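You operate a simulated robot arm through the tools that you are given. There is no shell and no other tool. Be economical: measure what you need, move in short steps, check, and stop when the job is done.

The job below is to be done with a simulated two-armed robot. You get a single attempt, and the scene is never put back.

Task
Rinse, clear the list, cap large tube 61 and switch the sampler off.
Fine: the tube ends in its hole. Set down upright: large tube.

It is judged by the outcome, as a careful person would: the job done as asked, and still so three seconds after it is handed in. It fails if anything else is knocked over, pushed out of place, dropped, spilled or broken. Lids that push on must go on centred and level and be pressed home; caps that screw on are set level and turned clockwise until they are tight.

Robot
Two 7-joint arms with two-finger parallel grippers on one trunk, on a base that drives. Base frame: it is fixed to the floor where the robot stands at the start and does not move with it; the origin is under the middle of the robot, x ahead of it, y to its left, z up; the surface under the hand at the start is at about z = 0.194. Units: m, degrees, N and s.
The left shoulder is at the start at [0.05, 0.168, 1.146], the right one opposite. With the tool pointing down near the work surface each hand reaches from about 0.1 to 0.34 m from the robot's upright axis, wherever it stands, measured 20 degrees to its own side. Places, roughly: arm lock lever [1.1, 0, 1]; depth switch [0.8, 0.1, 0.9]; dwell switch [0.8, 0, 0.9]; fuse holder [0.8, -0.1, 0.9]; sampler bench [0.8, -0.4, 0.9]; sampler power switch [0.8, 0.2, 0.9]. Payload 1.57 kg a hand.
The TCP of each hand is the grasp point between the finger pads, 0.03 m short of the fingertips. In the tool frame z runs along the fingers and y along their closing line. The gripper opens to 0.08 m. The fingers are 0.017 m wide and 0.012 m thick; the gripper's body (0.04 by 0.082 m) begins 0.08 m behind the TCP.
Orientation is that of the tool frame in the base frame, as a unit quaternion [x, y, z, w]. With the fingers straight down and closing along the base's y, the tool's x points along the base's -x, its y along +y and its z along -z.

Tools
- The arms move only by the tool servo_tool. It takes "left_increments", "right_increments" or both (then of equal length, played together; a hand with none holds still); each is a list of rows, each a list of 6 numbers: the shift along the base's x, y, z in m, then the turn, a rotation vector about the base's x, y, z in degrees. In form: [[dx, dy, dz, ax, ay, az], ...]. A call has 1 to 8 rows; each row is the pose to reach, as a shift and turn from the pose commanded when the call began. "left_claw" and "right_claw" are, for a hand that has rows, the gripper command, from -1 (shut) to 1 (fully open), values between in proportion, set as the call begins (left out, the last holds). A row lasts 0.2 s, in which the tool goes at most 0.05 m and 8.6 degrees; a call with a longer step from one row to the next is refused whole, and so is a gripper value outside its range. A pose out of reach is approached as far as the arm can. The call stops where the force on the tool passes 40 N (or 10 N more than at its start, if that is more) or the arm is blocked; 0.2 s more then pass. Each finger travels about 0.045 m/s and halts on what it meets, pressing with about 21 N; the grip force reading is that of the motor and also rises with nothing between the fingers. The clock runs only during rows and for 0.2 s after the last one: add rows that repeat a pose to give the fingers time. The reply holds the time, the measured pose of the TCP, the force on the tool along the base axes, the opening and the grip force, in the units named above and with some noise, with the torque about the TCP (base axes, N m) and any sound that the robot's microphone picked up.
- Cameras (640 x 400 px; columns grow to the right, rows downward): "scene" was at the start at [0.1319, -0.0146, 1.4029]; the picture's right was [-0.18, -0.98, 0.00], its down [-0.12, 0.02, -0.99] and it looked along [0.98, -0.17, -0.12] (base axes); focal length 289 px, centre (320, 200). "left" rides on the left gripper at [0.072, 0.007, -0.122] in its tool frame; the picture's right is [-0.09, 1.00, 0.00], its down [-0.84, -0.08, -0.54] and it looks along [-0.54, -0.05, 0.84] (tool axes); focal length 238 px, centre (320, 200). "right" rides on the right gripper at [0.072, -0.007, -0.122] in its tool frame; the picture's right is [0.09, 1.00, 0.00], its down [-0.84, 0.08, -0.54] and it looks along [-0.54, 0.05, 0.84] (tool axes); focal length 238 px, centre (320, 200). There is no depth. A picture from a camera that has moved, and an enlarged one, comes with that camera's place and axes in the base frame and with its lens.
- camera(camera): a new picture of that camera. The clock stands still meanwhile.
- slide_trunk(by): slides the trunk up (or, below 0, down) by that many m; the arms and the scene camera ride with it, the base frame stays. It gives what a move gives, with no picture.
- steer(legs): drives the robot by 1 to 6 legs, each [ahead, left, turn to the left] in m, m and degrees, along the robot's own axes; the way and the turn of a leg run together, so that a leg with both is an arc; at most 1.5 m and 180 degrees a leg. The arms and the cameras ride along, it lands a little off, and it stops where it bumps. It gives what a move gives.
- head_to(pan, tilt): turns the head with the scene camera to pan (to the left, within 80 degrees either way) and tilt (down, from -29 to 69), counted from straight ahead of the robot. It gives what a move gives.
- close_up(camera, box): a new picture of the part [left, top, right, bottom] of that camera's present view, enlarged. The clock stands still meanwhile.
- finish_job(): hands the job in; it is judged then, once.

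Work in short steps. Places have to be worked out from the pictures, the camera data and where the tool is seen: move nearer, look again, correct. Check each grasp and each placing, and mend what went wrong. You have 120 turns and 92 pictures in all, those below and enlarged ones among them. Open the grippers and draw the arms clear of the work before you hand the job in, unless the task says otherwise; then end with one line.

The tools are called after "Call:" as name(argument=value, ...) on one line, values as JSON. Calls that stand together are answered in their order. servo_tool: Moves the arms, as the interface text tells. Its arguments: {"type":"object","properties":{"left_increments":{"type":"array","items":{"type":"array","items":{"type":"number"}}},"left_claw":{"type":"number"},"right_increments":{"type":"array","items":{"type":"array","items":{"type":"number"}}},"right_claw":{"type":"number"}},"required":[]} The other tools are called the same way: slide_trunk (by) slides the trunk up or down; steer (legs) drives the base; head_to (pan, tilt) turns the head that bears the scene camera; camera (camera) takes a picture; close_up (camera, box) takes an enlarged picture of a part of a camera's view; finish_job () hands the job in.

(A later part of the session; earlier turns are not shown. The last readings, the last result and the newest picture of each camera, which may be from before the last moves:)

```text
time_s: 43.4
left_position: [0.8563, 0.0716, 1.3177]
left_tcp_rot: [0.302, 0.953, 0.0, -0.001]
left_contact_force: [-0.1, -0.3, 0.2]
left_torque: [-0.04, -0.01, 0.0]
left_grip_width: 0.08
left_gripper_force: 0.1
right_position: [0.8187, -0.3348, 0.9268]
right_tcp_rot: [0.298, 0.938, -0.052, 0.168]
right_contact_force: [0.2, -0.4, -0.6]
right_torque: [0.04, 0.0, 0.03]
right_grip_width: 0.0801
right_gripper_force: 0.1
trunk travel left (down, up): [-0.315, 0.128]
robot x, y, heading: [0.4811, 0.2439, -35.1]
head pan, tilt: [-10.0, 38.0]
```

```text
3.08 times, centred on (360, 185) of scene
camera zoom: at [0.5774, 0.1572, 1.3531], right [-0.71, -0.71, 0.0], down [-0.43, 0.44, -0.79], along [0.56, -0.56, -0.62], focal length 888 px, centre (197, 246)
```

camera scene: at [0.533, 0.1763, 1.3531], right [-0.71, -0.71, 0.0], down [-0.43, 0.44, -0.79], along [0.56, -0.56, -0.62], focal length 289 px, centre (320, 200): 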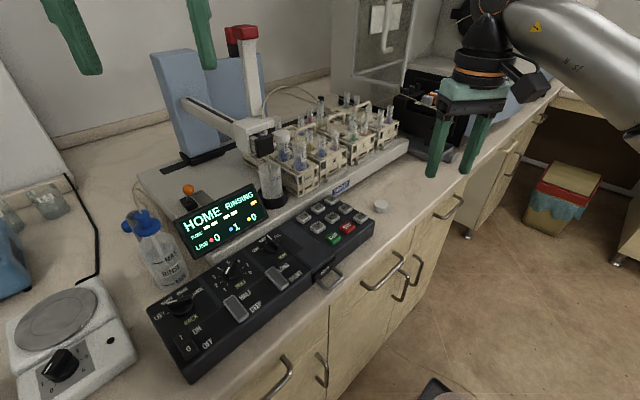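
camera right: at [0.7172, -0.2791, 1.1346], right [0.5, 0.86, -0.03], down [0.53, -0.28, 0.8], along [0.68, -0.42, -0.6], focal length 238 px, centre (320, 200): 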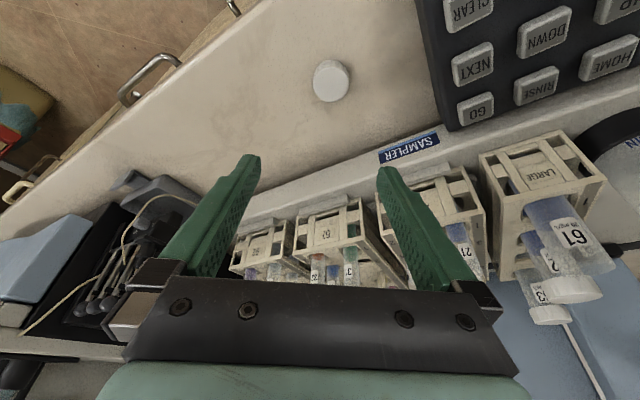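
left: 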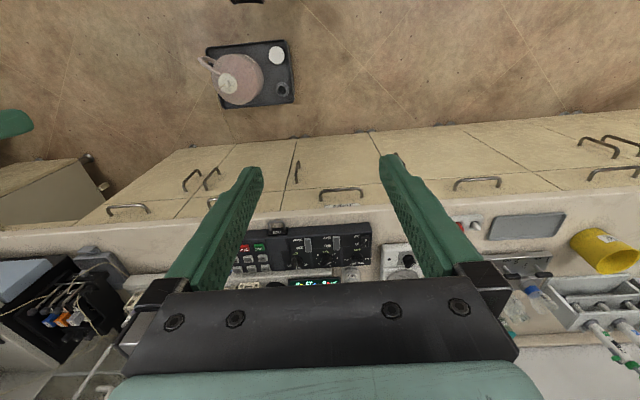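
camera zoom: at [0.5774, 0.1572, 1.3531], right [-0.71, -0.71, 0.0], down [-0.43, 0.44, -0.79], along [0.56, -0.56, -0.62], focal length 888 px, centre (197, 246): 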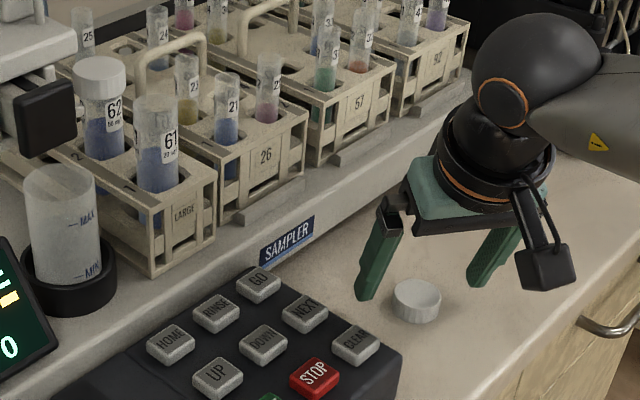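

I need to know whether the cap lies open side up, so I zoom in on it.

Call:
close_up(camera="right", box=[285, 120, 361, 188])

Call:
close_up(camera="scene", box=[370, 190, 420, 230])

Call:
close_up(camera="scene", box=[270, 130, 340, 190])

```text
5.88 times, centred on (323, 154) of right
camera zoom: at [0.726, -0.2771, 1.0168], right [0.5, 0.86, -0.03], down [0.53, -0.28, 0.8], along [0.68, -0.42, -0.6], focal length 1402 px, centre (302, 471)
```

zoom: 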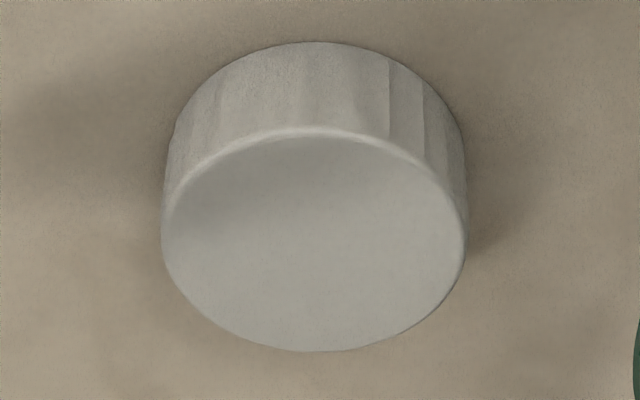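

```text
10.00 times, centred on (395, 210) of scene
camera zoom: at [0.5774, 0.1572, 1.3531], right [-0.71, -0.71, 0.0], down [-0.43, 0.44, -0.79], along [0.56, -0.56, -0.62], focal length 2887 px, centre (-430, 100)
```

zoom: 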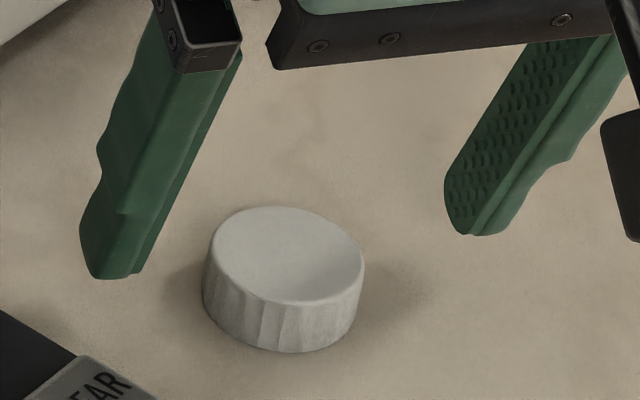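

```text
6.67 times, centred on (305, 160) of scene
camera zoom: at [0.5774, 0.1572, 1.3531], right [-0.71, -0.71, 0.0], down [-0.43, 0.44, -0.79], along [0.56, -0.56, -0.62], focal length 1925 px, centre (420, 467)
```

zoom: 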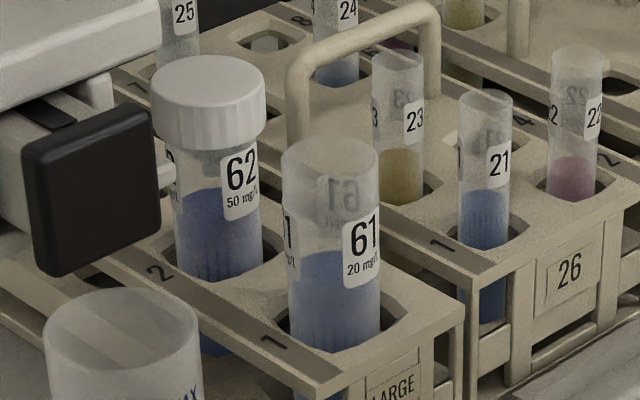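

The cap is top up and ribbed, so it is a screw cap. I try to bring the tool vertical here, so the later twisting is simple.

Call:
servo_tool(right_increments=[[0.0, 0.0, 0.003, 4.7, 6.7, 0], [0.0, 0.0, 0.003, 9.4, 13.4, 0], [0, 0, 0.003, 11.5, 16.4, 0], [0, 0, 0.003, 11.5, 16.4, 0]])

Call:
close_up(camera="right", box=[180, 50, 500, 250])

```text
time_s: 44.4
left_position: [0.8575, 0.0715, 1.3177]
left_tcp_rot: [0.302, 0.953, -0.001, -0.001]
left_contact_force: [0.5, -0.8, 0.8]
left_torque: [0.0, 0.02, -0.01]
left_grip_width: 0.0799
left_gripper_force: 0.0
right_position: [0.8187, -0.3345, 0.9302]
right_tcp_rot: [0.302, 0.953, 0.0, 0.002]
right_contact_force: [0.1, 0.8, 0.5]
right_torque: [-0.02, -0.02, -0.01]
right_grip_width: 0.08
right_gripper_force: 0.1
trunk travel left (down, up): [-0.315, 0.128]
robot x, y, heading: [0.4825, 0.2398, -35.3]
head pan, tilt: [-10.0, 38.0]
```

```text
2.00 times, centred on (340, 150) of right
camera zoom: at [0.7562, -0.2987, 1.0521], right [0.5, 0.87, 0.0], down [0.73, -0.42, 0.54], along [0.47, -0.27, -0.84], focal length 477 px, centre (280, 300)
```

zoom: 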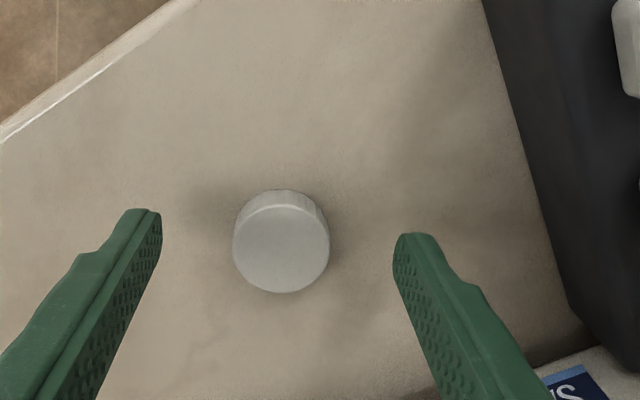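

The tool is vertical over the cap: top z ≈ 0.905, centre (0.818, -0.333). I lower 9 mm, then close.

Call:
servo_tool(right_increments=[[-0.0005, 0.001, -0.005, 0, 0, 0], [-0.0005, 0.001, -0.009, 0, 0, 0]])

Call:
servo_tool(right_increments=[[0, 0, 0, 0, 0, 0], [0, 0, 0, 0, 0, 0], [0, 0, 0, 0, 0, 0], [0, 0, 0, 0, 0, 0], [0, 0, 0, 0, 0, 0]], right_claw=-1)

```text
time_s: 45.0
left_position: [0.8577, 0.0708, 1.3167]
left_tcp_rot: [0.301, 0.954, 0.0, -0.001]
left_contact_force: [0.4, 0.1, 0.7]
left_torque: [0.0, 0.02, -0.01]
left_grip_width: 0.0802
left_gripper_force: 0.1
right_position: [0.8177, -0.3332, 0.9195]
right_tcp_rot: [0.302, 0.953, 0.0, 0.001]
right_contact_force: [0.2, 0.8, 0.5]
right_torque: [0.01, -0.01, 0.0]
right_grip_width: 0.0797
right_gripper_force: 0.1
trunk travel left (down, up): [-0.315, 0.128]
robot x, y, heading: [0.4811, 0.2393, -35.0]
head pan, tilt: [-10.0, 38.0]
```

```text
time_s: 46.2
left_position: [0.8577, 0.0716, 1.3184]
left_tcp_rot: [0.301, 0.954, -0.001, 0.0]
left_contact_force: [-0.3, -0.3, 0.8]
left_torque: [-0.03, -0.01, -0.01]
left_grip_width: 0.08
left_gripper_force: 0.1
right_position: [0.8161, -0.3319, 0.9205]
right_tcp_rot: [0.301, 0.954, -0.001, 0.002]
right_contact_force: [-0.2, -0.6, 0.3]
right_torque: [-0.02, 0.03, 0.0]
right_grip_width: 0.0299
right_gripper_force: 21.3
trunk travel left (down, up): [-0.315, 0.128]
robot x, y, heading: [0.4829, 0.2378, -35.3]
head pan, tilt: [-10.0, 38.0]
```

Gripped at 30 mm. I lift and check.

Call:
servo_tool(right_increments=[[0, 0, 0.03, 0, 0, 0], [0, 0, 0.08, 0, 0, 0], [0, 0, 0.13, 0, 0, 0], [-0.02, 0, 0.18, 0, 0, 0], [-0.03, 0.0, 0.21, 0, 0, 0]])

Call:
camera(camera="scene")

Call:
camera(camera="right")

```text
refused: row 4 steps farther than a row can; nothing moved
```

```text
57 pictures are left
camera scene: at [0.5774, 0.1572, 1.3531], right [-0.71, -0.71, 0.0], down [-0.43, 0.44, -0.79], along [0.56, -0.56, -0.62], focal length 289 px, centre (320, 200)
```

scene: 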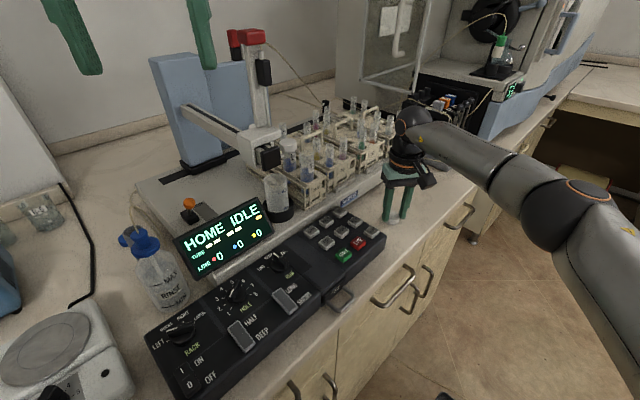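

```text
56 pictures are left
camera right: at [0.7551, -0.2976, 1.0427], right [0.5, 0.87, 0.0], down [0.73, -0.42, 0.55], along [0.47, -0.27, -0.84], focal length 238 px, centre (320, 200)
```

right: 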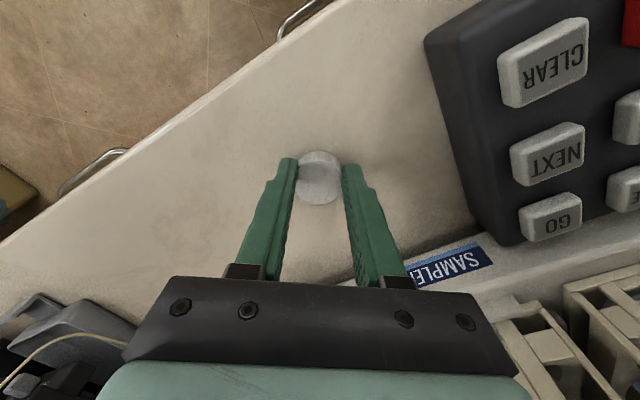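

The cap is centred between the pads, and the line display now reads 0/0/0. I lift it.

Call:
servo_tool(right_increments=[[0, 0, 0.03, 0, 0, 0], [0, 0, 0.07, 0, 0, 0], [0, 0, 0.11, 0, 0, 0], [0, 0, 0.15, 0, 0, 0], [-0.02, 0.01, 0.19, 0, 0, 0], [-0.03, 0.02, 0.22, 0, 0, 0]])

Call:
camera(camera="right")

```text
time_s: 47.6
left_position: [0.8569, 0.0715, 1.3181]
left_tcp_rot: [0.301, 0.953, 0.0, 0.0]
left_contact_force: [-0.2, 0.6, -0.5]
left_torque: [0.01, 0.01, 0.02]
left_grip_width: 0.08
left_gripper_force: 0.1
right_position: [0.7877, -0.3134, 1.1405]
right_tcp_rot: [0.301, 0.954, 0.0, 0.002]
right_contact_force: [-0.8, -0.1, 0.8]
right_torque: [0.0, 0.02, 0.03]
right_grip_width: 0.0295
right_gripper_force: 21.5
trunk travel left (down, up): [-0.315, 0.128]
robot x, y, heading: [0.4821, 0.2388, -35.3]
head pan, tilt: [-10.0, 38.0]
```

```text
55 pictures are left
camera right: at [0.7258, -0.2759, 1.2633], right [0.5, 0.87, 0.0], down [0.73, -0.42, 0.55], along [0.47, -0.27, -0.84], focal length 238 px, centre (320, 200)
```

right: 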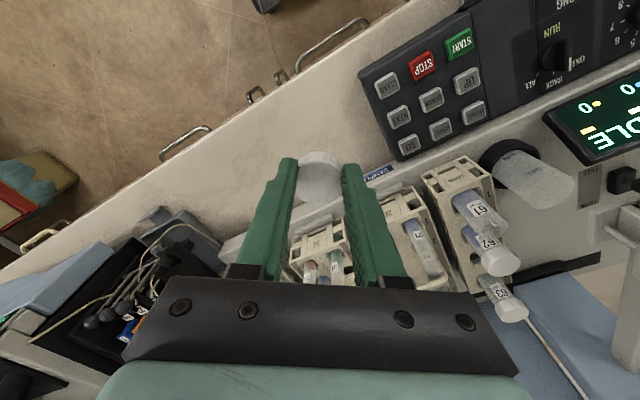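

The cap is held firmly. To bring the right shoulder closer to tube 61, I draw the hand in and up, then turn the robot 23° left.

Call:
servo_tool(right_increments=[[-0.02, 0.025, 0.02, 0, 0, 0], [-0.04, 0.05, 0.04, 0, 0, 0], [-0.06, 0.075, 0.06, 0, 0, 0], [-0.08, 0.1, 0.06, 0, 0, 0], [-0.1, 0.125, 0.06, 0, 0, 0], [-0.12, 0.15, 0.06, 0, 0, 0]])

Call:
steer(legs=[[0, 0, 23]])

Call:
head_to(pan=-25, tilt=33)

Call:
camera(camera="scene")

Call:
camera(camera="right")

```text
time_s: 49.0
left_position: [0.8582, 0.072, 1.3182]
left_tcp_rot: [0.301, 0.954, 0.0, 0.0]
left_contact_force: [-0.2, 1.2, 0.1]
left_torque: [0.0, 0.03, 0.0]
left_grip_width: 0.08
left_gripper_force: 0.0
right_position: [0.6673, -0.1637, 1.2026]
right_tcp_rot: [0.303, 0.953, -0.001, 0.001]
right_contact_force: [-0.4, 0.1, 0.9]
right_torque: [0.01, 0.02, 0.02]
right_grip_width: 0.0296
right_gripper_force: 20.9
trunk travel left (down, up): [-0.315, 0.128]
robot x, y, heading: [0.4836, 0.2397, -35.2]
head pan, tilt: [-10.0, 38.0]
```

```text
time_s: 50.2
left_position: [0.8847, 0.1542, 1.3189]
left_tcp_rot: [0.191, 0.982, 0.001, 0.0]
left_contact_force: [-0.7, -0.2, 0.0]
left_torque: [0.04, 0.0, -0.03]
left_grip_width: 0.0799
left_gripper_force: 0.0
right_position: [0.7526, -0.1178, 1.2012]
right_tcp_rot: [0.192, 0.981, 0.0, 0.003]
right_contact_force: [-0.3, -0.5, 0.9]
right_torque: [0.03, 0.01, -0.01]
right_grip_width: 0.029
right_gripper_force: 21.5
trunk travel left (down, up): [-0.315, 0.128]
robot x, y, heading: [0.4788, 0.2336, -22.1]
head pan, tilt: [-10.0, 38.0]
stopped in leg 1: the robot was blocked; the commanded pose is now the measured one
```

```text
time_s: 51.0
left_position: [0.8863, 0.1546, 1.3188]
left_tcp_rot: [0.191, 0.982, -0.001, -0.001]
left_contact_force: [0.5, 0.8, -0.4]
left_torque: [-0.02, 0.02, -0.02]
left_grip_width: 0.08
left_gripper_force: 0.0
right_position: [0.7531, -0.1177, 1.202]
right_tcp_rot: [0.191, 0.982, 0.0, 0.002]
right_contact_force: [0.3, -0.1, 0.3]
right_torque: [-0.03, 0.0, 0.0]
right_grip_width: 0.0293
right_gripper_force: 20.9
trunk travel left (down, up): [-0.315, 0.128]
robot x, y, heading: [0.4836, 0.2349, -22.2]
head pan, tilt: [-25.0, 33.0]
```

```text
54 pictures are left
camera scene: at [0.5811, 0.1548, 1.3608], right [-0.73, -0.68, 0.0], down [-0.37, 0.4, -0.84], along [0.57, -0.61, -0.54], focal length 289 px, centre (320, 200)
```

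scene: 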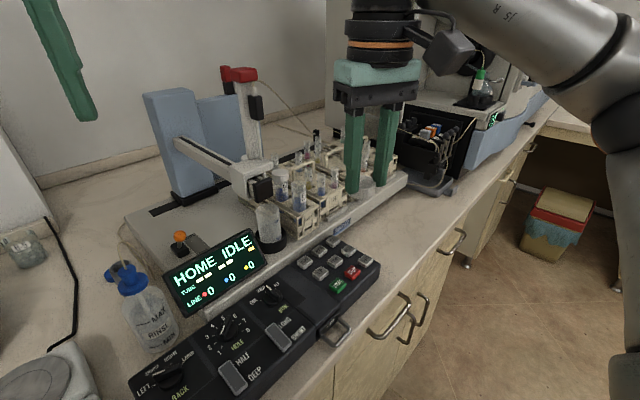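

```text
53 pictures are left
camera right: at [0.6849, -0.0964, 1.3239], right [0.29, 0.96, 0.0], down [0.8, -0.24, 0.55], along [0.52, -0.16, -0.84], focal length 238 px, centre (320, 200)
```

right: 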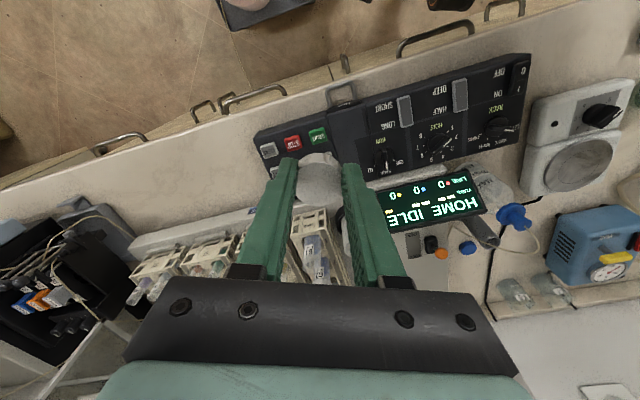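

The base bumped lightly at heading -22° (cabinet side), which is already a good angle. I raise the trunk for more arm reach at tube height and look closely at the tube mouth.

Call:
slide_trunk(by=0.1)

Call:
servo_tool(right_increments=[[0.03, -0.015, -0.03, 0, 0, 0], [0.06, -0.03, -0.06, 0, 0, 0], [0.09, -0.045, -0.09, 0, 0, 0], [0.12, -0.055, -0.11, 0, 0, 0]])

Call:
camera(camera="right")

Call:
camera(camera="scene")

```text
time_s: 52.4
left_position: [0.8864, 0.1533, 1.4185]
left_tcp_rot: [0.191, 0.982, -0.001, 0.0]
left_contact_force: [0.9, 0.6, 0.3]
left_torque: [-0.05, -0.04, 0.01]
left_grip_width: 0.0801
left_gripper_force: 0.1
right_position: [0.7528, -0.1183, 1.3014]
right_tcp_rot: [0.193, 0.981, 0.0, 0.002]
right_contact_force: [0.1, 0.3, 0.3]
right_torque: [0.03, 0.0, 0.0]
right_grip_width: 0.0291
right_gripper_force: 20.9
trunk travel left (down, up): [-0.415, 0.028]
robot x, y, heading: [0.4797, 0.2312, -22.2]
head pan, tilt: [-25.0, 33.0]
```

```text
time_s: 53.4
left_position: [0.8866, 0.1548, 1.4188]
left_tcp_rot: [0.19, 0.982, -0.002, 0.001]
left_contact_force: [-0.1, 0.3, 0.4]
left_torque: [0.0, 0.03, -0.01]
left_grip_width: 0.0799
left_gripper_force: 0.0
right_position: [0.8737, -0.1713, 1.192]
right_tcp_rot: [0.192, 0.981, -0.001, 0.002]
right_contact_force: [0.5, -0.7, -0.6]
right_torque: [-0.03, 0.0, -0.01]
right_grip_width: 0.0291
right_gripper_force: 21.2
trunk travel left (down, up): [-0.415, 0.028]
robot x, y, heading: [0.484, 0.2363, -21.8]
head pan, tilt: [-25.0, 33.0]
```

```text
52 pictures are left
camera right: at [0.8054, -0.1502, 1.3132], right [0.29, 0.96, 0.0], down [0.8, -0.24, 0.55], along [0.52, -0.16, -0.84], focal length 238 px, centre (320, 200)
```

right: 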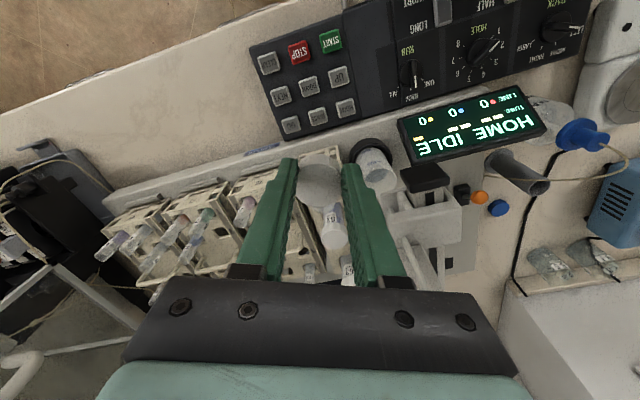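

```text
51 pictures are left
camera scene: at [0.5819, 0.1549, 1.4607], right [-0.73, -0.68, 0.0], down [-0.37, 0.4, -0.84], along [0.57, -0.61, -0.55], focal length 289 px, centre (320, 200)
```

scene: 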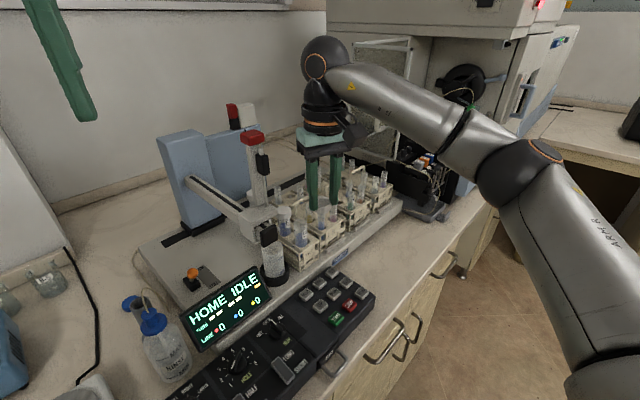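

Call:
close_up(camera="right", box=[270, 140, 400, 220])

Call:
close_up(camera="scene", box=[250, 190, 360, 280])

```text
4.92 times, centred on (335, 180) of right
camera zoom: at [0.8054, -0.1502, 1.3132], right [0.29, 0.96, 0.0], down [0.8, -0.24, 0.55], along [0.52, -0.16, -0.84], focal length 1173 px, centre (246, 298)
```

zoom: 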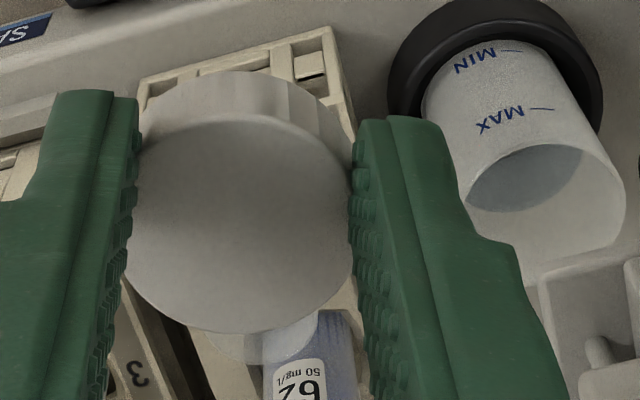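

```text
4.44 times, centred on (305, 235) of scene
camera zoom: at [0.5819, 0.1549, 1.4607], right [-0.73, -0.68, 0.0], down [-0.37, 0.4, -0.84], along [0.57, -0.61, -0.55], focal length 1283 px, centre (387, 44)
```

zoom: 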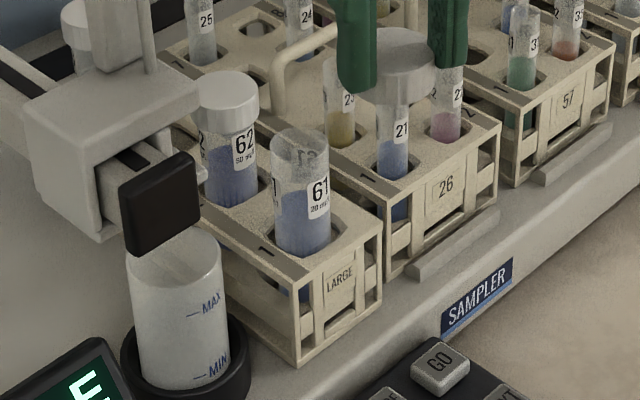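

Calibrating with the held cap, I put the mouth of tube 61 at ≈(0.964, -0.197, 1.067). The sampler's tower is close on its left, so I first yaw the hand counter-clockwise by 56°, which also leaves room for clockwise turning.

Call:
servo_tool(right_increments=[[0, 0, 0, 0, 0, 8], [0, 0, 0, 0, 0, 16], [0, 0, 0, 0, 0, 24], [0, 0, 0, 0, 0, 32], [0, 0, 0, 0, 0, 40], [0, 0, 0, 0, 0, 48], [0, 0, 0, 0, 0, 56]])

Call:
servo_tool(right_increments=[[0.03, -0.009, 0, 0, 0, 0], [0.06, -0.018, 0, 0, 0, 0], [0.09, -0.026, 0, 0, 0, 0]])

Call:
camera(camera="right")

Call:
camera(camera="scene")

```text
time_s: 55.0
left_position: [0.8875, 0.1568, 1.418]
left_tcp_rot: [0.19, 0.982, -0.003, -0.001]
left_contact_force: [0.7, 0.4, -1.4]
left_torque: [-0.05, 0.09, 0.0]
left_grip_width: 0.0801
left_gripper_force: 0.0
right_position: [0.8366, -0.0716, 1.1823]
right_tcp_rot: [-0.289, 0.957, -0.001, 0.001]
right_contact_force: [0.5, 0.5, -0.6]
right_torque: [-0.02, 0.07, -0.02]
right_grip_width: 0.0285
right_gripper_force: 21.2
right hand out of reach, approached as far as the arm can: row 5, 6, 7
trunk travel left (down, up): [-0.415, 0.028]
robot x, y, heading: [0.4856, 0.2354, -22.0]
head pan, tilt: [-25.0, 33.0]
```

```text
time_s: 55.8
left_position: [0.886, 0.1567, 1.4181]
left_tcp_rot: [0.191, 0.982, -0.001, 0.0]
left_contact_force: [-0.8, 0.2, -0.1]
left_torque: [-0.02, 0.04, 0.01]
left_grip_width: 0.0799
left_gripper_force: 0.0
right_position: [0.8524, -0.0509, 1.1923]
right_tcp_rot: [-0.293, 0.956, 0.0, 0.001]
right_contact_force: [0.7, -0.5, -0.1]
right_torque: [-0.05, 0.07, 0.03]
right_grip_width: 0.0283
right_gripper_force: 21.3
right hand out of reach, approached as far as the arm can: row 1, 2, 3
trunk travel left (down, up): [-0.415, 0.028]
robot x, y, heading: [0.4804, 0.2337, -22.4]
head pan, tilt: [-25.0, 33.0]
```

```text
48 pictures are left
camera right: at [0.7978, -0.0958, 1.3144], right [-0.63, 0.77, 0.0], down [0.65, 0.53, 0.54], along [0.42, 0.34, -0.84], focal length 238 px, centre (320, 200)
```

right: 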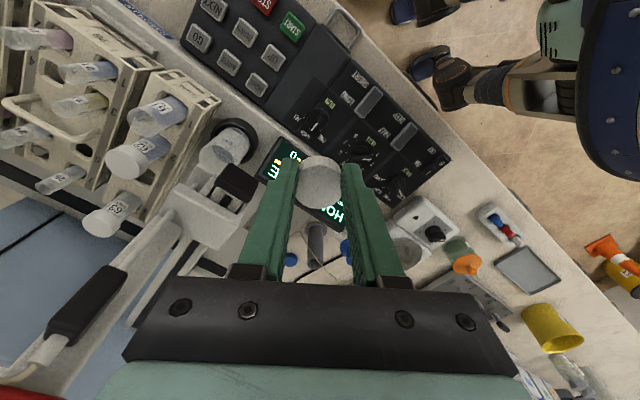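

```text
47 pictures are left
camera scene: at [0.5822, 0.1567, 1.4608], right [-0.73, -0.68, 0.0], down [-0.37, 0.4, -0.84], along [0.57, -0.61, -0.54], focal length 289 px, centre (320, 200)
```

scene: 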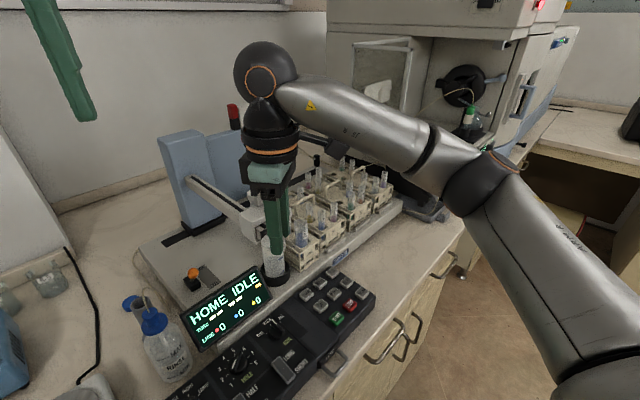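

The wrist's yaw limit is reached in that direction, so I'll place the cap at the normal yaw and turn clockwise from there. From here the hand camera has a free view of tube 61, so I zoom in for its position.

Call:
close_up(camera="right", box=[80, 70, 240, 190])

```text
3.33 times, centred on (160, 130) of right
camera zoom: at [0.7978, -0.0958, 1.3144], right [-0.63, 0.77, 0.0], down [0.65, 0.53, 0.54], along [0.42, 0.34, -0.84], focal length 794 px, centre (853, 433)
```

zoom: 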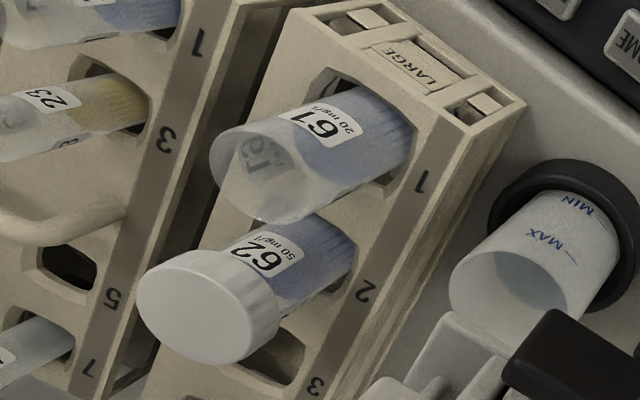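

Tube 61's mouth is at ≈(0.967, -0.198, 1.067) from this view, agreeing with the scene estimate. I rotate back most of the way and go above it, cap bottom about 4 cm above the rim.

Call:
servo_tool(right_increments=[[0, -0.02, 0, 0, 0, -8], [0, -0.05, 0, 0, 0, -16], [0.01, -0.08, 0, 0, 0, -24], [0.02, -0.1, 0, 0, 0, -32], [0.03, -0.12, 0, 0, 0, -40], [0.03, -0.12, 0, 0, 0, -40]])

Call:
servo_tool(right_increments=[[0.03, -0.01, -0.01, 0, 0, 0], [0.06, -0.02, -0.02, 0, 0, 0], [0.085, -0.027, -0.03, 0, 0, 0], [0.085, -0.027, -0.04, 0, 0, 0]])

Call:
camera(camera="right")

```text
time_s: 57.1
left_position: [0.8856, 0.1548, 1.4193]
left_tcp_rot: [0.19, 0.982, -0.001, 0.0]
left_contact_force: [-0.5, 0.0, 0.3]
left_torque: [0.0, 0.01, -0.04]
left_grip_width: 0.0799
left_gripper_force: 0.1
right_position: [0.8825, -0.173, 1.1946]
right_tcp_rot: [0.054, 0.999, 0.001, 0.003]
right_contact_force: [-0.4, 0.6, -0.2]
right_torque: [0.03, 0.01, 0.04]
right_grip_width: 0.0277
right_gripper_force: 21.5
trunk travel left (down, up): [-0.415, 0.028]
robot x, y, heading: [0.4822, 0.2339, -22.1]
head pan, tilt: [-25.0, 33.0]
```

```text
time_s: 58.1
left_position: [0.8858, 0.1554, 1.418]
left_tcp_rot: [0.191, 0.982, 0.0, 0.0]
left_contact_force: [-0.6, -0.3, 0.4]
left_torque: [0.01, -0.02, -0.02]
left_grip_width: 0.08
left_gripper_force: 0.0
right_position: [0.9431, -0.1929, 1.1723]
right_tcp_rot: [0.053, 0.999, 0.0, 0.002]
right_contact_force: [-0.5, -0.2, 0.1]
right_torque: [0.02, -0.03, -0.02]
right_grip_width: 0.0277
right_gripper_force: 21.1
right hand out of reach, approached as far as the arm can: row 3, 4
trunk travel left (down, up): [-0.415, 0.028]
robot x, y, heading: [0.4827, 0.237, -21.9]
head pan, tilt: [-25.0, 33.0]
```

```text
45 pictures are left
camera right: at [0.8708, -0.1911, 1.2948], right [0.01, 1.0, 0.0], down [0.84, -0.01, 0.55], along [0.55, -0.01, -0.84], focal length 238 px, centre (320, 200)
```

right: 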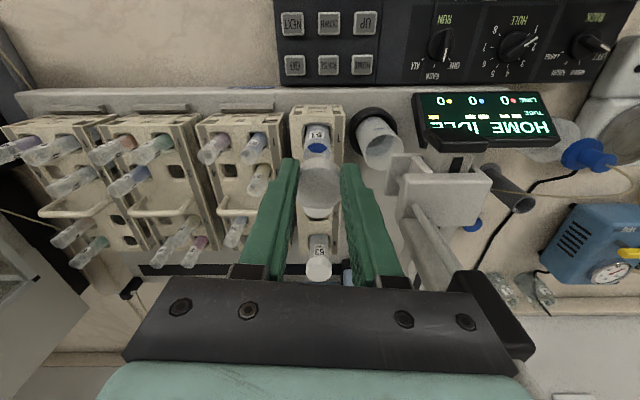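

The grip reading dropped from 29.9 to 27.7 mm, so I check the cap in the fingers before going on.

Call:
close_up(camera="right", box=[270, 110, 370, 230])

Call:
close_up(camera="scene", box=[240, 130, 360, 260])

```text
3.33 times, centred on (320, 170) of right
camera zoom: at [0.8708, -0.1911, 1.2948], right [0.01, 1.0, 0.0], down [0.84, -0.01, 0.55], along [0.55, -0.01, -0.84], focal length 794 px, centre (320, 300)
```

zoom: 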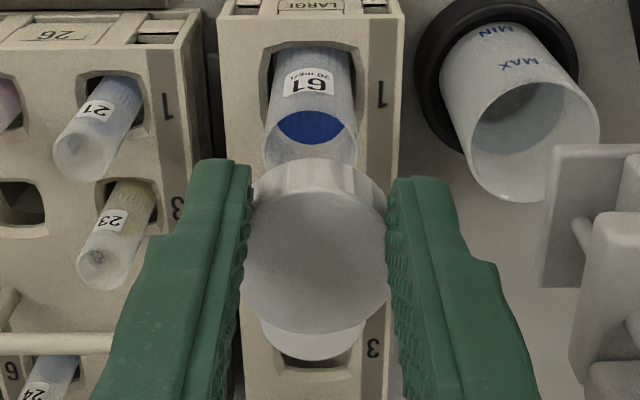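

```text
3.08 times, centred on (300, 195) of scene
camera zoom: at [0.5813, 0.1549, 1.4608], right [-0.73, -0.68, 0.0], down [-0.37, 0.4, -0.84], along [0.57, -0.61, -0.54], focal length 888 px, centre (382, 215)
```

zoom: 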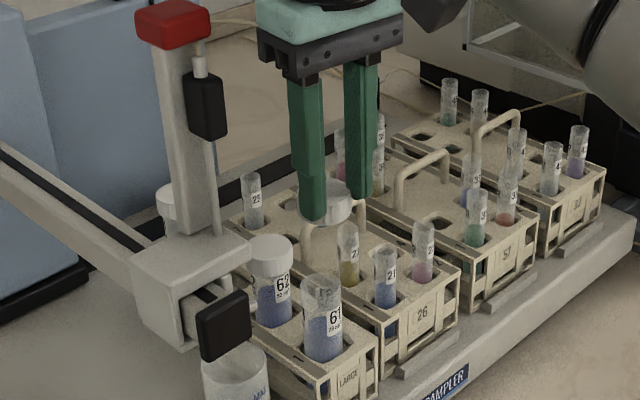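

The cap has crept forward in the pads, so I'll set it down on the bench near where it was and re-grip it properly rather than risk dropping it. I retreat smoothly first.

Call:
servo_tool(right_increments=[[-0.02, 0.0, 0.01, 0, 0, 0], [-0.045, -0.005, 0.01, 0, 0, 0], [-0.07, -0.02, 0.005, 0, 0, 0], [-0.09, -0.04, -0.01, 0, 0, 0], [-0.11, -0.06, -0.03, 0, 0, 0], [-0.125, -0.08, -0.055, 0, 0, 0], [-0.135, -0.1, -0.085, 0, 0, 0], [-0.14, -0.11, -0.12, 0, 0, 0]])

Call:
servo_tool(right_increments=[[0.0, 0.0, -0.03, 0, 0, 0], [0.0, 0.0, -0.06, 0, 0, 0], [0, 0, -0.09, 0, 0, 0], [0, 0, -0.105, 0, 0, 0], [0, 0, -0.115, 0, 0, 0]])

Call:
close_up(camera="right", box=[250, 100, 390, 230])

Call:
close_up(camera="scene", box=[310, 190, 410, 270])

```text
time_s: 60.0
left_position: [0.885, 0.1544, 1.4196]
left_tcp_rot: [0.19, 0.982, -0.001, -0.001]
left_contact_force: [-0.1, -0.6, 0.4]
left_torque: [-0.01, -0.02, -0.02]
left_grip_width: 0.0801
left_gripper_force: 0.1
right_position: [0.8004, -0.3019, 1.052]
right_tcp_rot: [0.055, 0.998, -0.002, 0.003]
right_contact_force: [-0.8, 0.6, -0.7]
right_torque: [-0.01, -0.01, 0.03]
right_grip_width: 0.0271
right_gripper_force: 20.9
trunk travel left (down, up): [-0.415, 0.028]
robot x, y, heading: [0.4842, 0.2343, -22.0]
head pan, tilt: [-25.0, 33.0]
```

```text
time_s: 61.1
left_position: [0.8868, 0.1547, 1.4178]
left_tcp_rot: [0.191, 0.982, -0.001, 0.0]
left_contact_force: [0.1, -0.3, 0.0]
left_torque: [-0.01, 0.02, 0.03]
left_grip_width: 0.0799
left_gripper_force: 0.0
right_position: [0.7989, -0.3021, 1.0034]
right_tcp_rot: [0.057, 0.998, -0.002, 0.002]
right_contact_force: [-0.2, -0.4, -0.4]
right_torque: [0.03, -0.03, -0.01]
right_grip_width: 0.0
right_gripper_force: 20.6
right hand out of reach, approached as far as the arm can: row 2, 3, 4, 5
trunk travel left (down, up): [-0.415, 0.028]
robot x, y, heading: [0.4832, 0.235, -22.3]
head pan, tilt: [-25.0, 33.0]
```

```text
3.08 times, centred on (320, 165) of right
camera zoom: at [0.7283, -0.2999, 1.1247], right [0.02, 1.0, 0.0], down [0.84, -0.02, 0.55], along [0.55, -0.01, -0.84], focal length 733 px, centre (320, 308)
```

zoom: 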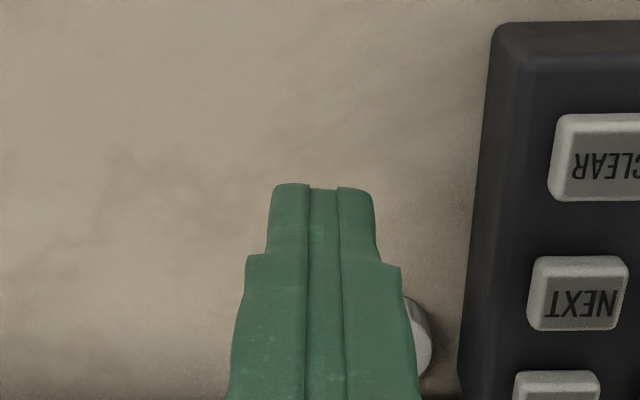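

```text
5.00 times, centred on (360, 230) of scene
camera zoom: at [0.5811, 0.1548, 1.4608], right [-0.73, -0.68, 0.0], down [-0.37, 0.4, -0.84], along [0.57, -0.61, -0.54], focal length 1443 px, centre (120, 50)
```

zoom: 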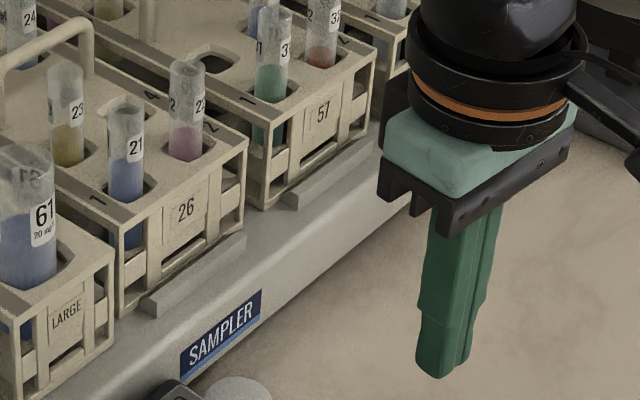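

The cap slipped out and dropped onto the bench between the hand and the panel. I open, rise, lower the trunk again and locate it.

Call:
servo_tool(right_increments=[[-0.02, 0, 0.04, 0, 0, 0], [-0.04, 0, 0.08, 0, 0, 0], [-0.06, 0, 0.12, 0, 0, 0], [-0.06, 0, 0.12, 0, 0, 0], [-0.06, 0, 0.12, 0, 0, 0]], right_claw=1)

Call:
slide_trunk(by=-0.1)

Call:
camera(camera="right")

Call:
camera(camera="scene")

```text
time_s: 62.4
left_position: [0.8861, 0.1554, 1.4182]
left_tcp_rot: [0.191, 0.982, -0.001, 0.0]
left_contact_force: [-0.3, -0.2, 0.2]
left_torque: [0.0, 0.02, 0.0]
left_grip_width: 0.0801
left_gripper_force: 0.0
right_position: [0.7393, -0.3021, 1.1224]
right_tcp_rot: [0.053, 0.999, 0.0, 0.002]
right_contact_force: [-0.7, -0.4, 0.3]
right_torque: [0.04, -0.02, 0.03]
right_grip_width: 0.0802
right_gripper_force: 0.1
trunk travel left (down, up): [-0.415, 0.028]
robot x, y, heading: [0.486, 0.2348, -22.0]
head pan, tilt: [-25.0, 33.0]
```

```text
time_s: 63.7
left_position: [0.8863, 0.1544, 1.3184]
left_tcp_rot: [0.191, 0.982, -0.001, 0.0]
left_contact_force: [0.4, 0.7, -0.6]
left_torque: [-0.01, -0.01, -0.01]
left_grip_width: 0.0799
left_gripper_force: 0.1
right_position: [0.7391, -0.3024, 1.0222]
right_tcp_rot: [0.054, 0.999, 0.0, 0.003]
right_contact_force: [0.0, 0.0, 0.5]
right_torque: [0.01, -0.03, 0.0]
right_grip_width: 0.08
right_gripper_force: 0.1
trunk travel left (down, up): [-0.315, 0.128]
robot x, y, heading: [0.4816, 0.232, -22.1]
head pan, tilt: [-25.0, 33.0]
```

```text
40 pictures are left
camera right: at [0.6683, -0.3008, 1.1447], right [0.01, 1.0, 0.0], down [0.84, -0.01, 0.55], along [0.55, -0.01, -0.84], focal length 238 px, centre (320, 200)
```

right: 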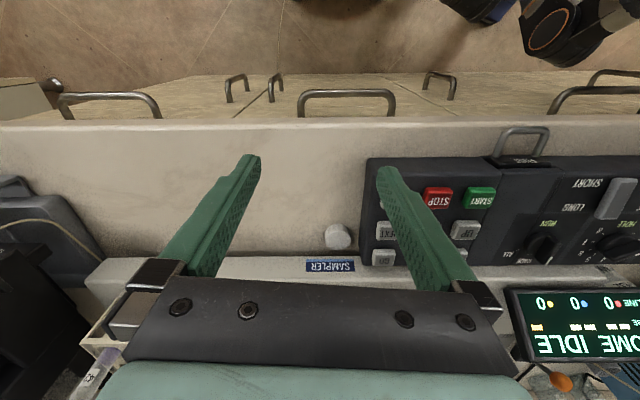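

```text
39 pictures are left
camera scene: at [0.581, 0.1549, 1.3608], right [-0.73, -0.68, 0.0], down [-0.37, 0.4, -0.84], along [0.57, -0.61, -0.54], focal length 289 px, centre (320, 200)
```

scene: 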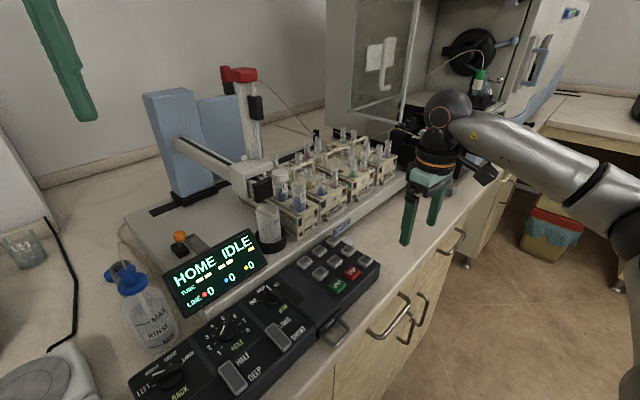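

Call:
close_up(camera="right", box=[290, 200, 390, 270])

Call:
close_up(camera="scene", box=[310, 210, 390, 270])

```text
5.71 times, centred on (340, 235) of right
camera zoom: at [0.6683, -0.3008, 1.1447], right [0.01, 1.0, 0.0], down [0.84, -0.01, 0.55], along [0.55, -0.01, -0.84], focal length 1362 px, centre (206, 0)
```

zoom: 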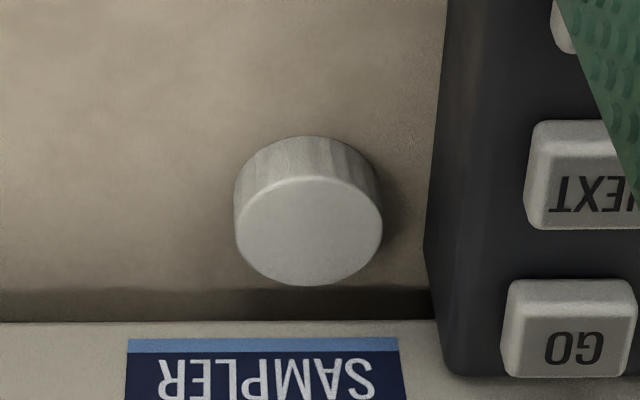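

```text
6.67 times, centred on (350, 240) of scene
camera zoom: at [0.581, 0.1549, 1.3608], right [-0.73, -0.68, 0.0], down [-0.37, 0.4, -0.84], along [0.57, -0.61, -0.54], focal length 1925 px, centre (120, -67)
```

zoom: 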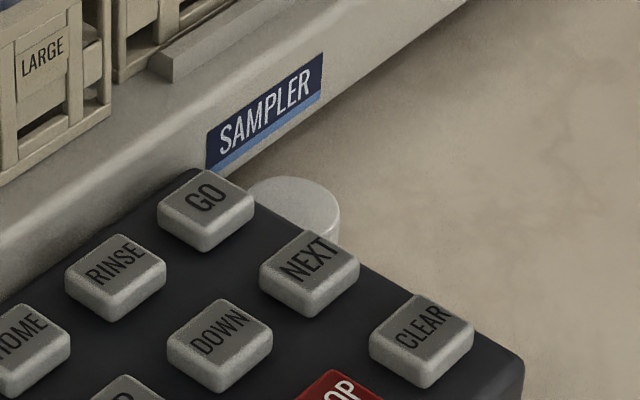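

The cap landed upright, top up, at about (0.891, -0.281), tucked into the corner between sampler and panel. I bring the hand closer to see the gaps.

Call:
servo_tool(right_increments=[[0.03, 0.0, 0.01, 0, 0, 0], [0.06, 0.005, 0.01, 0, 0, 0], [0.09, 0.01, 0.01, 0, 0, 0], [0.12, 0.015, 0.0, 0, 0, 0], [0.14, 0.02, -0.01, 0, 0, 0]])

Call:
close_up(camera="right", box=[240, 90, 400, 210])

```text
time_s: 64.9
left_position: [0.8888, 0.1551, 1.3168]
left_tcp_rot: [0.189, 0.982, -0.001, -0.002]
left_contact_force: [0.6, -1.0, -0.8]
left_torque: [-0.04, 0.07, 0.02]
left_grip_width: 0.0802
left_gripper_force: 0.0
right_position: [0.8539, -0.2721, 1.0087]
right_tcp_rot: [0.054, 0.999, -0.001, 0.001]
right_contact_force: [0.5, 0.0, 0.1]
right_torque: [-0.01, 0.01, 0.0]
right_grip_width: 0.08
right_gripper_force: 0.0
right hand out of reach, approached as far as the arm can: row 3, 4, 5
trunk travel left (down, up): [-0.315, 0.128]
robot x, y, heading: [0.4802, 0.235, -22.1]
head pan, tilt: [-25.0, 33.0]
```

```text
3.33 times, centred on (320, 150) of right
camera zoom: at [0.782, -0.2718, 1.1316], right [0.01, 1.0, 0.0], down [0.84, -0.01, 0.54], along [0.54, -0.01, -0.84], focal length 794 px, centre (320, 367)
```

zoom: 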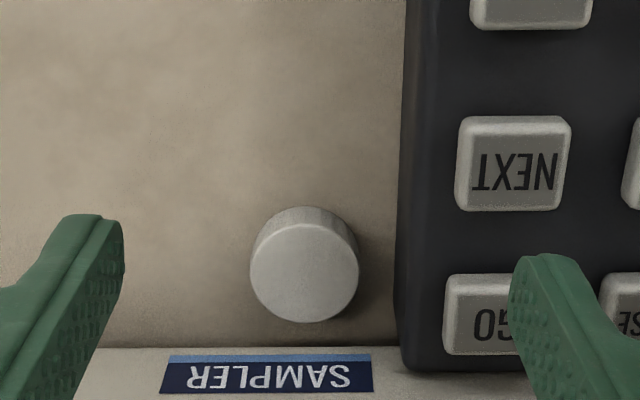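

The cap sits ~20 mm from the sampler and ~14 mm from the panel. With the hand yawed about -60° the fingers fit into both gaps and the arm is better aligned, so I rotate the hand clockwise and move above the cap.

Call:
servo_tool(right_increments=[[-0.01, 0, 0.01, 0, 0, -8], [-0.01, 0, 0.01, 0, 0, -16], [-0.01, 0, 0.01, 0, 0, -24], [-0.01, 0, 0.01, 0, 0, -32], [0, 0, 0.01, 0, 0, -40], [0.02, -0.004, 0.01, 0, 0, -48], [0.037, -0.007, 0.0, 0, 0, -54], [0.037, -0.007, -0.01, 0, 0, -54]], right_claw=0.3)

Call:
camera(camera="right")

```text
time_s: 66.7
left_position: [0.8852, 0.1549, 1.318]
left_tcp_rot: [0.191, 0.982, -0.001, 0.001]
left_contact_force: [0.3, -0.2, 0.0]
left_torque: [0.04, 0.03, 0.05]
left_grip_width: 0.0802
left_gripper_force: 0.1
right_position: [0.8872, -0.2824, 1.0001]
right_tcp_rot: [0.502, 0.865, -0.001, 0.002]
right_contact_force: [0.5, 0.1, 0.5]
right_torque: [-0.01, 0.01, -0.01]
right_grip_width: 0.0518
right_gripper_force: 0.1
trunk travel left (down, up): [-0.315, 0.128]
robot x, y, heading: [0.4802, 0.232, -22.0]
head pan, tilt: [-25.0, 33.0]
```

```text
35 pictures are left
camera right: at [0.8471, -0.222, 1.1222], right [0.82, 0.57, 0.0], down [0.48, -0.69, 0.55], along [0.31, -0.45, -0.84], focal length 238 px, centre (320, 200)
```

right: 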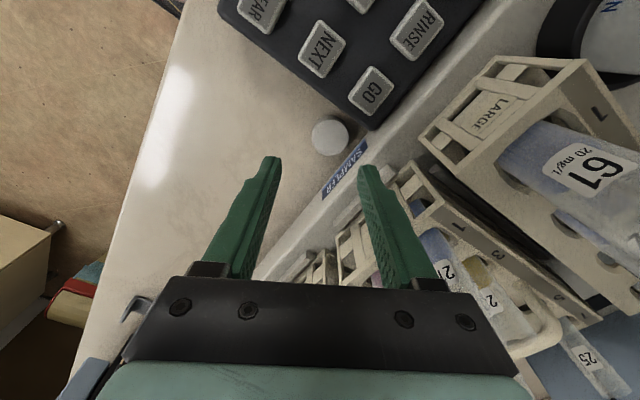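

Reach is fine here. I narrow the opening to about 43 mm and descend to just above the cap for a final alignment check.

Call:
servo_tool(right_increments=[[0.003, 0.003, -0.02, 0, 0, 0], [0.006, 0.005, -0.04, 0, 0, 0], [0.006, 0.005, -0.055, 0, 0, 0], [0.006, 0.005, -0.055, 0, 0, 0]], right_claw=0.08)

Call:
close_up(camera="right", box=[240, 100, 400, 220])

```text
time_s: 67.3
left_position: [0.884, 0.1562, 1.3185]
left_tcp_rot: [0.192, 0.981, -0.001, 0.0]
left_contact_force: [0.7, -0.5, 0.1]
left_torque: [0.03, 0.05, 0.01]
left_grip_width: 0.0799
left_gripper_force: 0.0
right_position: [0.896, -0.2755, 0.9744]
right_tcp_rot: [0.5, 0.866, 0.006, 0.013]
right_contact_force: [-16.4, 8.1, 19.1]
right_torque: [0.55, -0.02, 0.43]
right_grip_width: 0.0349
right_gripper_force: 0.1
trunk travel left (down, up): [-0.315, 0.128]
robot x, y, heading: [0.4815, 0.2374, -22.3]
head pan, tilt: [-25.0, 33.0]
stopped in row 3 (right hand): the force on the tool passed its limit at 49 N (the readings are from after the stop); the commanded pose is now the measured one
```

```text
3.33 times, centred on (320, 160) of right
camera zoom: at [0.8511, -0.2168, 1.095], right [0.82, 0.58, 0.02], down [0.47, -0.69, 0.56], along [0.34, -0.44, -0.83], focal length 794 px, centre (320, 333)
```

zoom: 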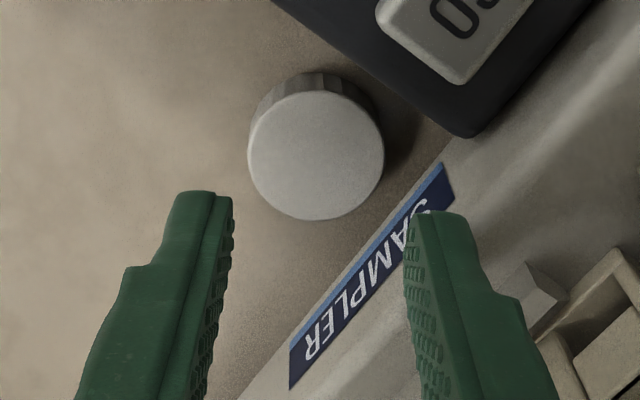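

The right fingertip met the sampler's sloping front edge (the gap is smaller than it looked), and the stop was gentle. I lift away and turn the hand back, closed and tilted forward, to draw the cap out of the corner by pressing lightly on its top.

Call:
servo_tool(right_increments=[[-0.005, 0, 0.02, 0, 0, 0], [-0.02, 0, 0.05, 0, 0, 8], [-0.04, 0, 0.07, 0, 0, 16], [-0.06, 0, 0.08, 0, 0, 24], [-0.07, 0, 0.08, 0, 0, 32], [-0.07, 0, 0.08, 0, 0, 40]], right_claw=-1)

Call:
servo_tool(right_increments=[[0.02, 0, 0, -2.7, -7.5, 0], [0.04, 0, -0.02, -5.4, -15, 0], [0.055, 0, -0.04, -8.1, -22.5, 0], [0.065, 0, -0.07, -8.1, -22.5, 0]])

Call:
close_up(camera="right", box=[220, 60, 420, 210])

```text
time_s: 68.8
left_position: [0.8866, 0.1551, 1.319]
left_tcp_rot: [0.191, 0.982, -0.001, 0.0]
left_contact_force: [0.1, -0.2, 0.2]
left_torque: [-0.02, 0.0, 0.0]
left_grip_width: 0.08
left_gripper_force: 0.0
right_position: [0.8264, -0.2783, 1.0503]
right_tcp_rot: [0.174, 0.985, 0.008, 0.01]
right_contact_force: [-0.3, 0.3, -0.3]
right_torque: [0.01, -0.02, 0.01]
right_grip_width: 0.0002
right_gripper_force: 20.9
trunk travel left (down, up): [-0.315, 0.128]
robot x, y, heading: [0.4811, 0.234, -21.9]
head pan, tilt: [-25.0, 33.0]
```

```text
time_s: 69.8
left_position: [0.8856, 0.1542, 1.318]
left_tcp_rot: [0.191, 0.982, -0.001, 0.0]
left_contact_force: [0.3, -0.2, -0.5]
left_torque: [-0.02, 0.01, 0.01]
left_grip_width: 0.0801
left_gripper_force: 0.0
right_position: [0.8918, -0.279, 0.9791]
right_tcp_rot: [0.171, 0.961, -0.028, 0.215]
right_contact_force: [-0.2, -0.2, -0.2]
right_torque: [-0.01, 0.01, 0.01]
right_grip_width: 0.0003
right_gripper_force: 21.0
trunk travel left (down, up): [-0.315, 0.128]
robot x, y, heading: [0.4821, 0.2333, -22.0]
head pan, tilt: [-25.0, 33.0]
```

```text
2.67 times, centred on (320, 135) of right
camera zoom: at [0.7804, -0.2469, 1.0601], right [0.26, 0.97, -0.02], down [0.52, -0.12, 0.85], along [0.81, -0.23, -0.53], focal length 636 px, centre (320, 373)
```

zoom: 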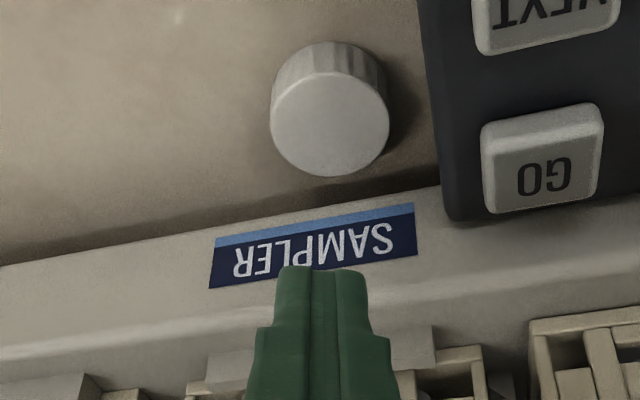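

Good view: cap top centre ≈(0.890, -0.277). I touch down on its top and check the force.

Call:
servo_tool(right_increments=[[-0.007, 0.003, -0.03, 0, 0, 0], [-0.007, 0.003, -0.04, 0, 0, 0], [-0.007, 0.003, -0.045, 0, 0, 0], [-0.007, 0.003, -0.047, 0, 0, 0]])

```text
time_s: 70.8
left_position: [0.8854, 0.1542, 1.3187]
left_tcp_rot: [0.191, 0.982, -0.001, 0.0]
left_contact_force: [0.0, 0.7, -0.4]
left_torque: [0.02, 0.02, -0.01]
left_grip_width: 0.08
left_gripper_force: 0.0
right_position: [0.8854, -0.2751, 0.9326]
right_tcp_rot: [0.169, 0.962, -0.027, 0.215]
right_contact_force: [0.4, -0.3, -0.7]
right_torque: [-0.01, 0.01, 0.01]
right_grip_width: 0.0001
right_gripper_force: 21.2
trunk travel left (down, up): [-0.315, 0.128]
robot x, y, heading: [0.4814, 0.2316, -22.2]
head pan, tilt: [-25.0, 33.0]
```

No contact yet, so I continue down in small steps.

Call:
servo_tool(right_increments=[[0, 0, -0.002, 0, 0, 0], [0, 0, -0.004, 0, 0, 0], [0, 0, -0.006, 0, 0, 0]])

```text
time_s: 71.5
left_position: [0.8852, 0.1546, 1.3184]
left_tcp_rot: [0.191, 0.982, -0.001, 0.0]
left_contact_force: [-0.1, -0.1, 0.1]
left_torque: [-0.02, -0.01, 0.01]
left_grip_width: 0.0797
left_gripper_force: 0.0
right_position: [0.8857, -0.2767, 0.9263]
right_tcp_rot: [0.17, 0.962, -0.027, 0.214]
right_contact_force: [-0.5, 0.3, 1.1]
right_torque: [-0.02, 0.02, 0.0]
right_grip_width: 0.0001
right_gripper_force: 20.5
trunk travel left (down, up): [-0.315, 0.128]
robot x, y, heading: [0.4809, 0.2354, -22.0]
head pan, tilt: [-25.0, 33.0]
```

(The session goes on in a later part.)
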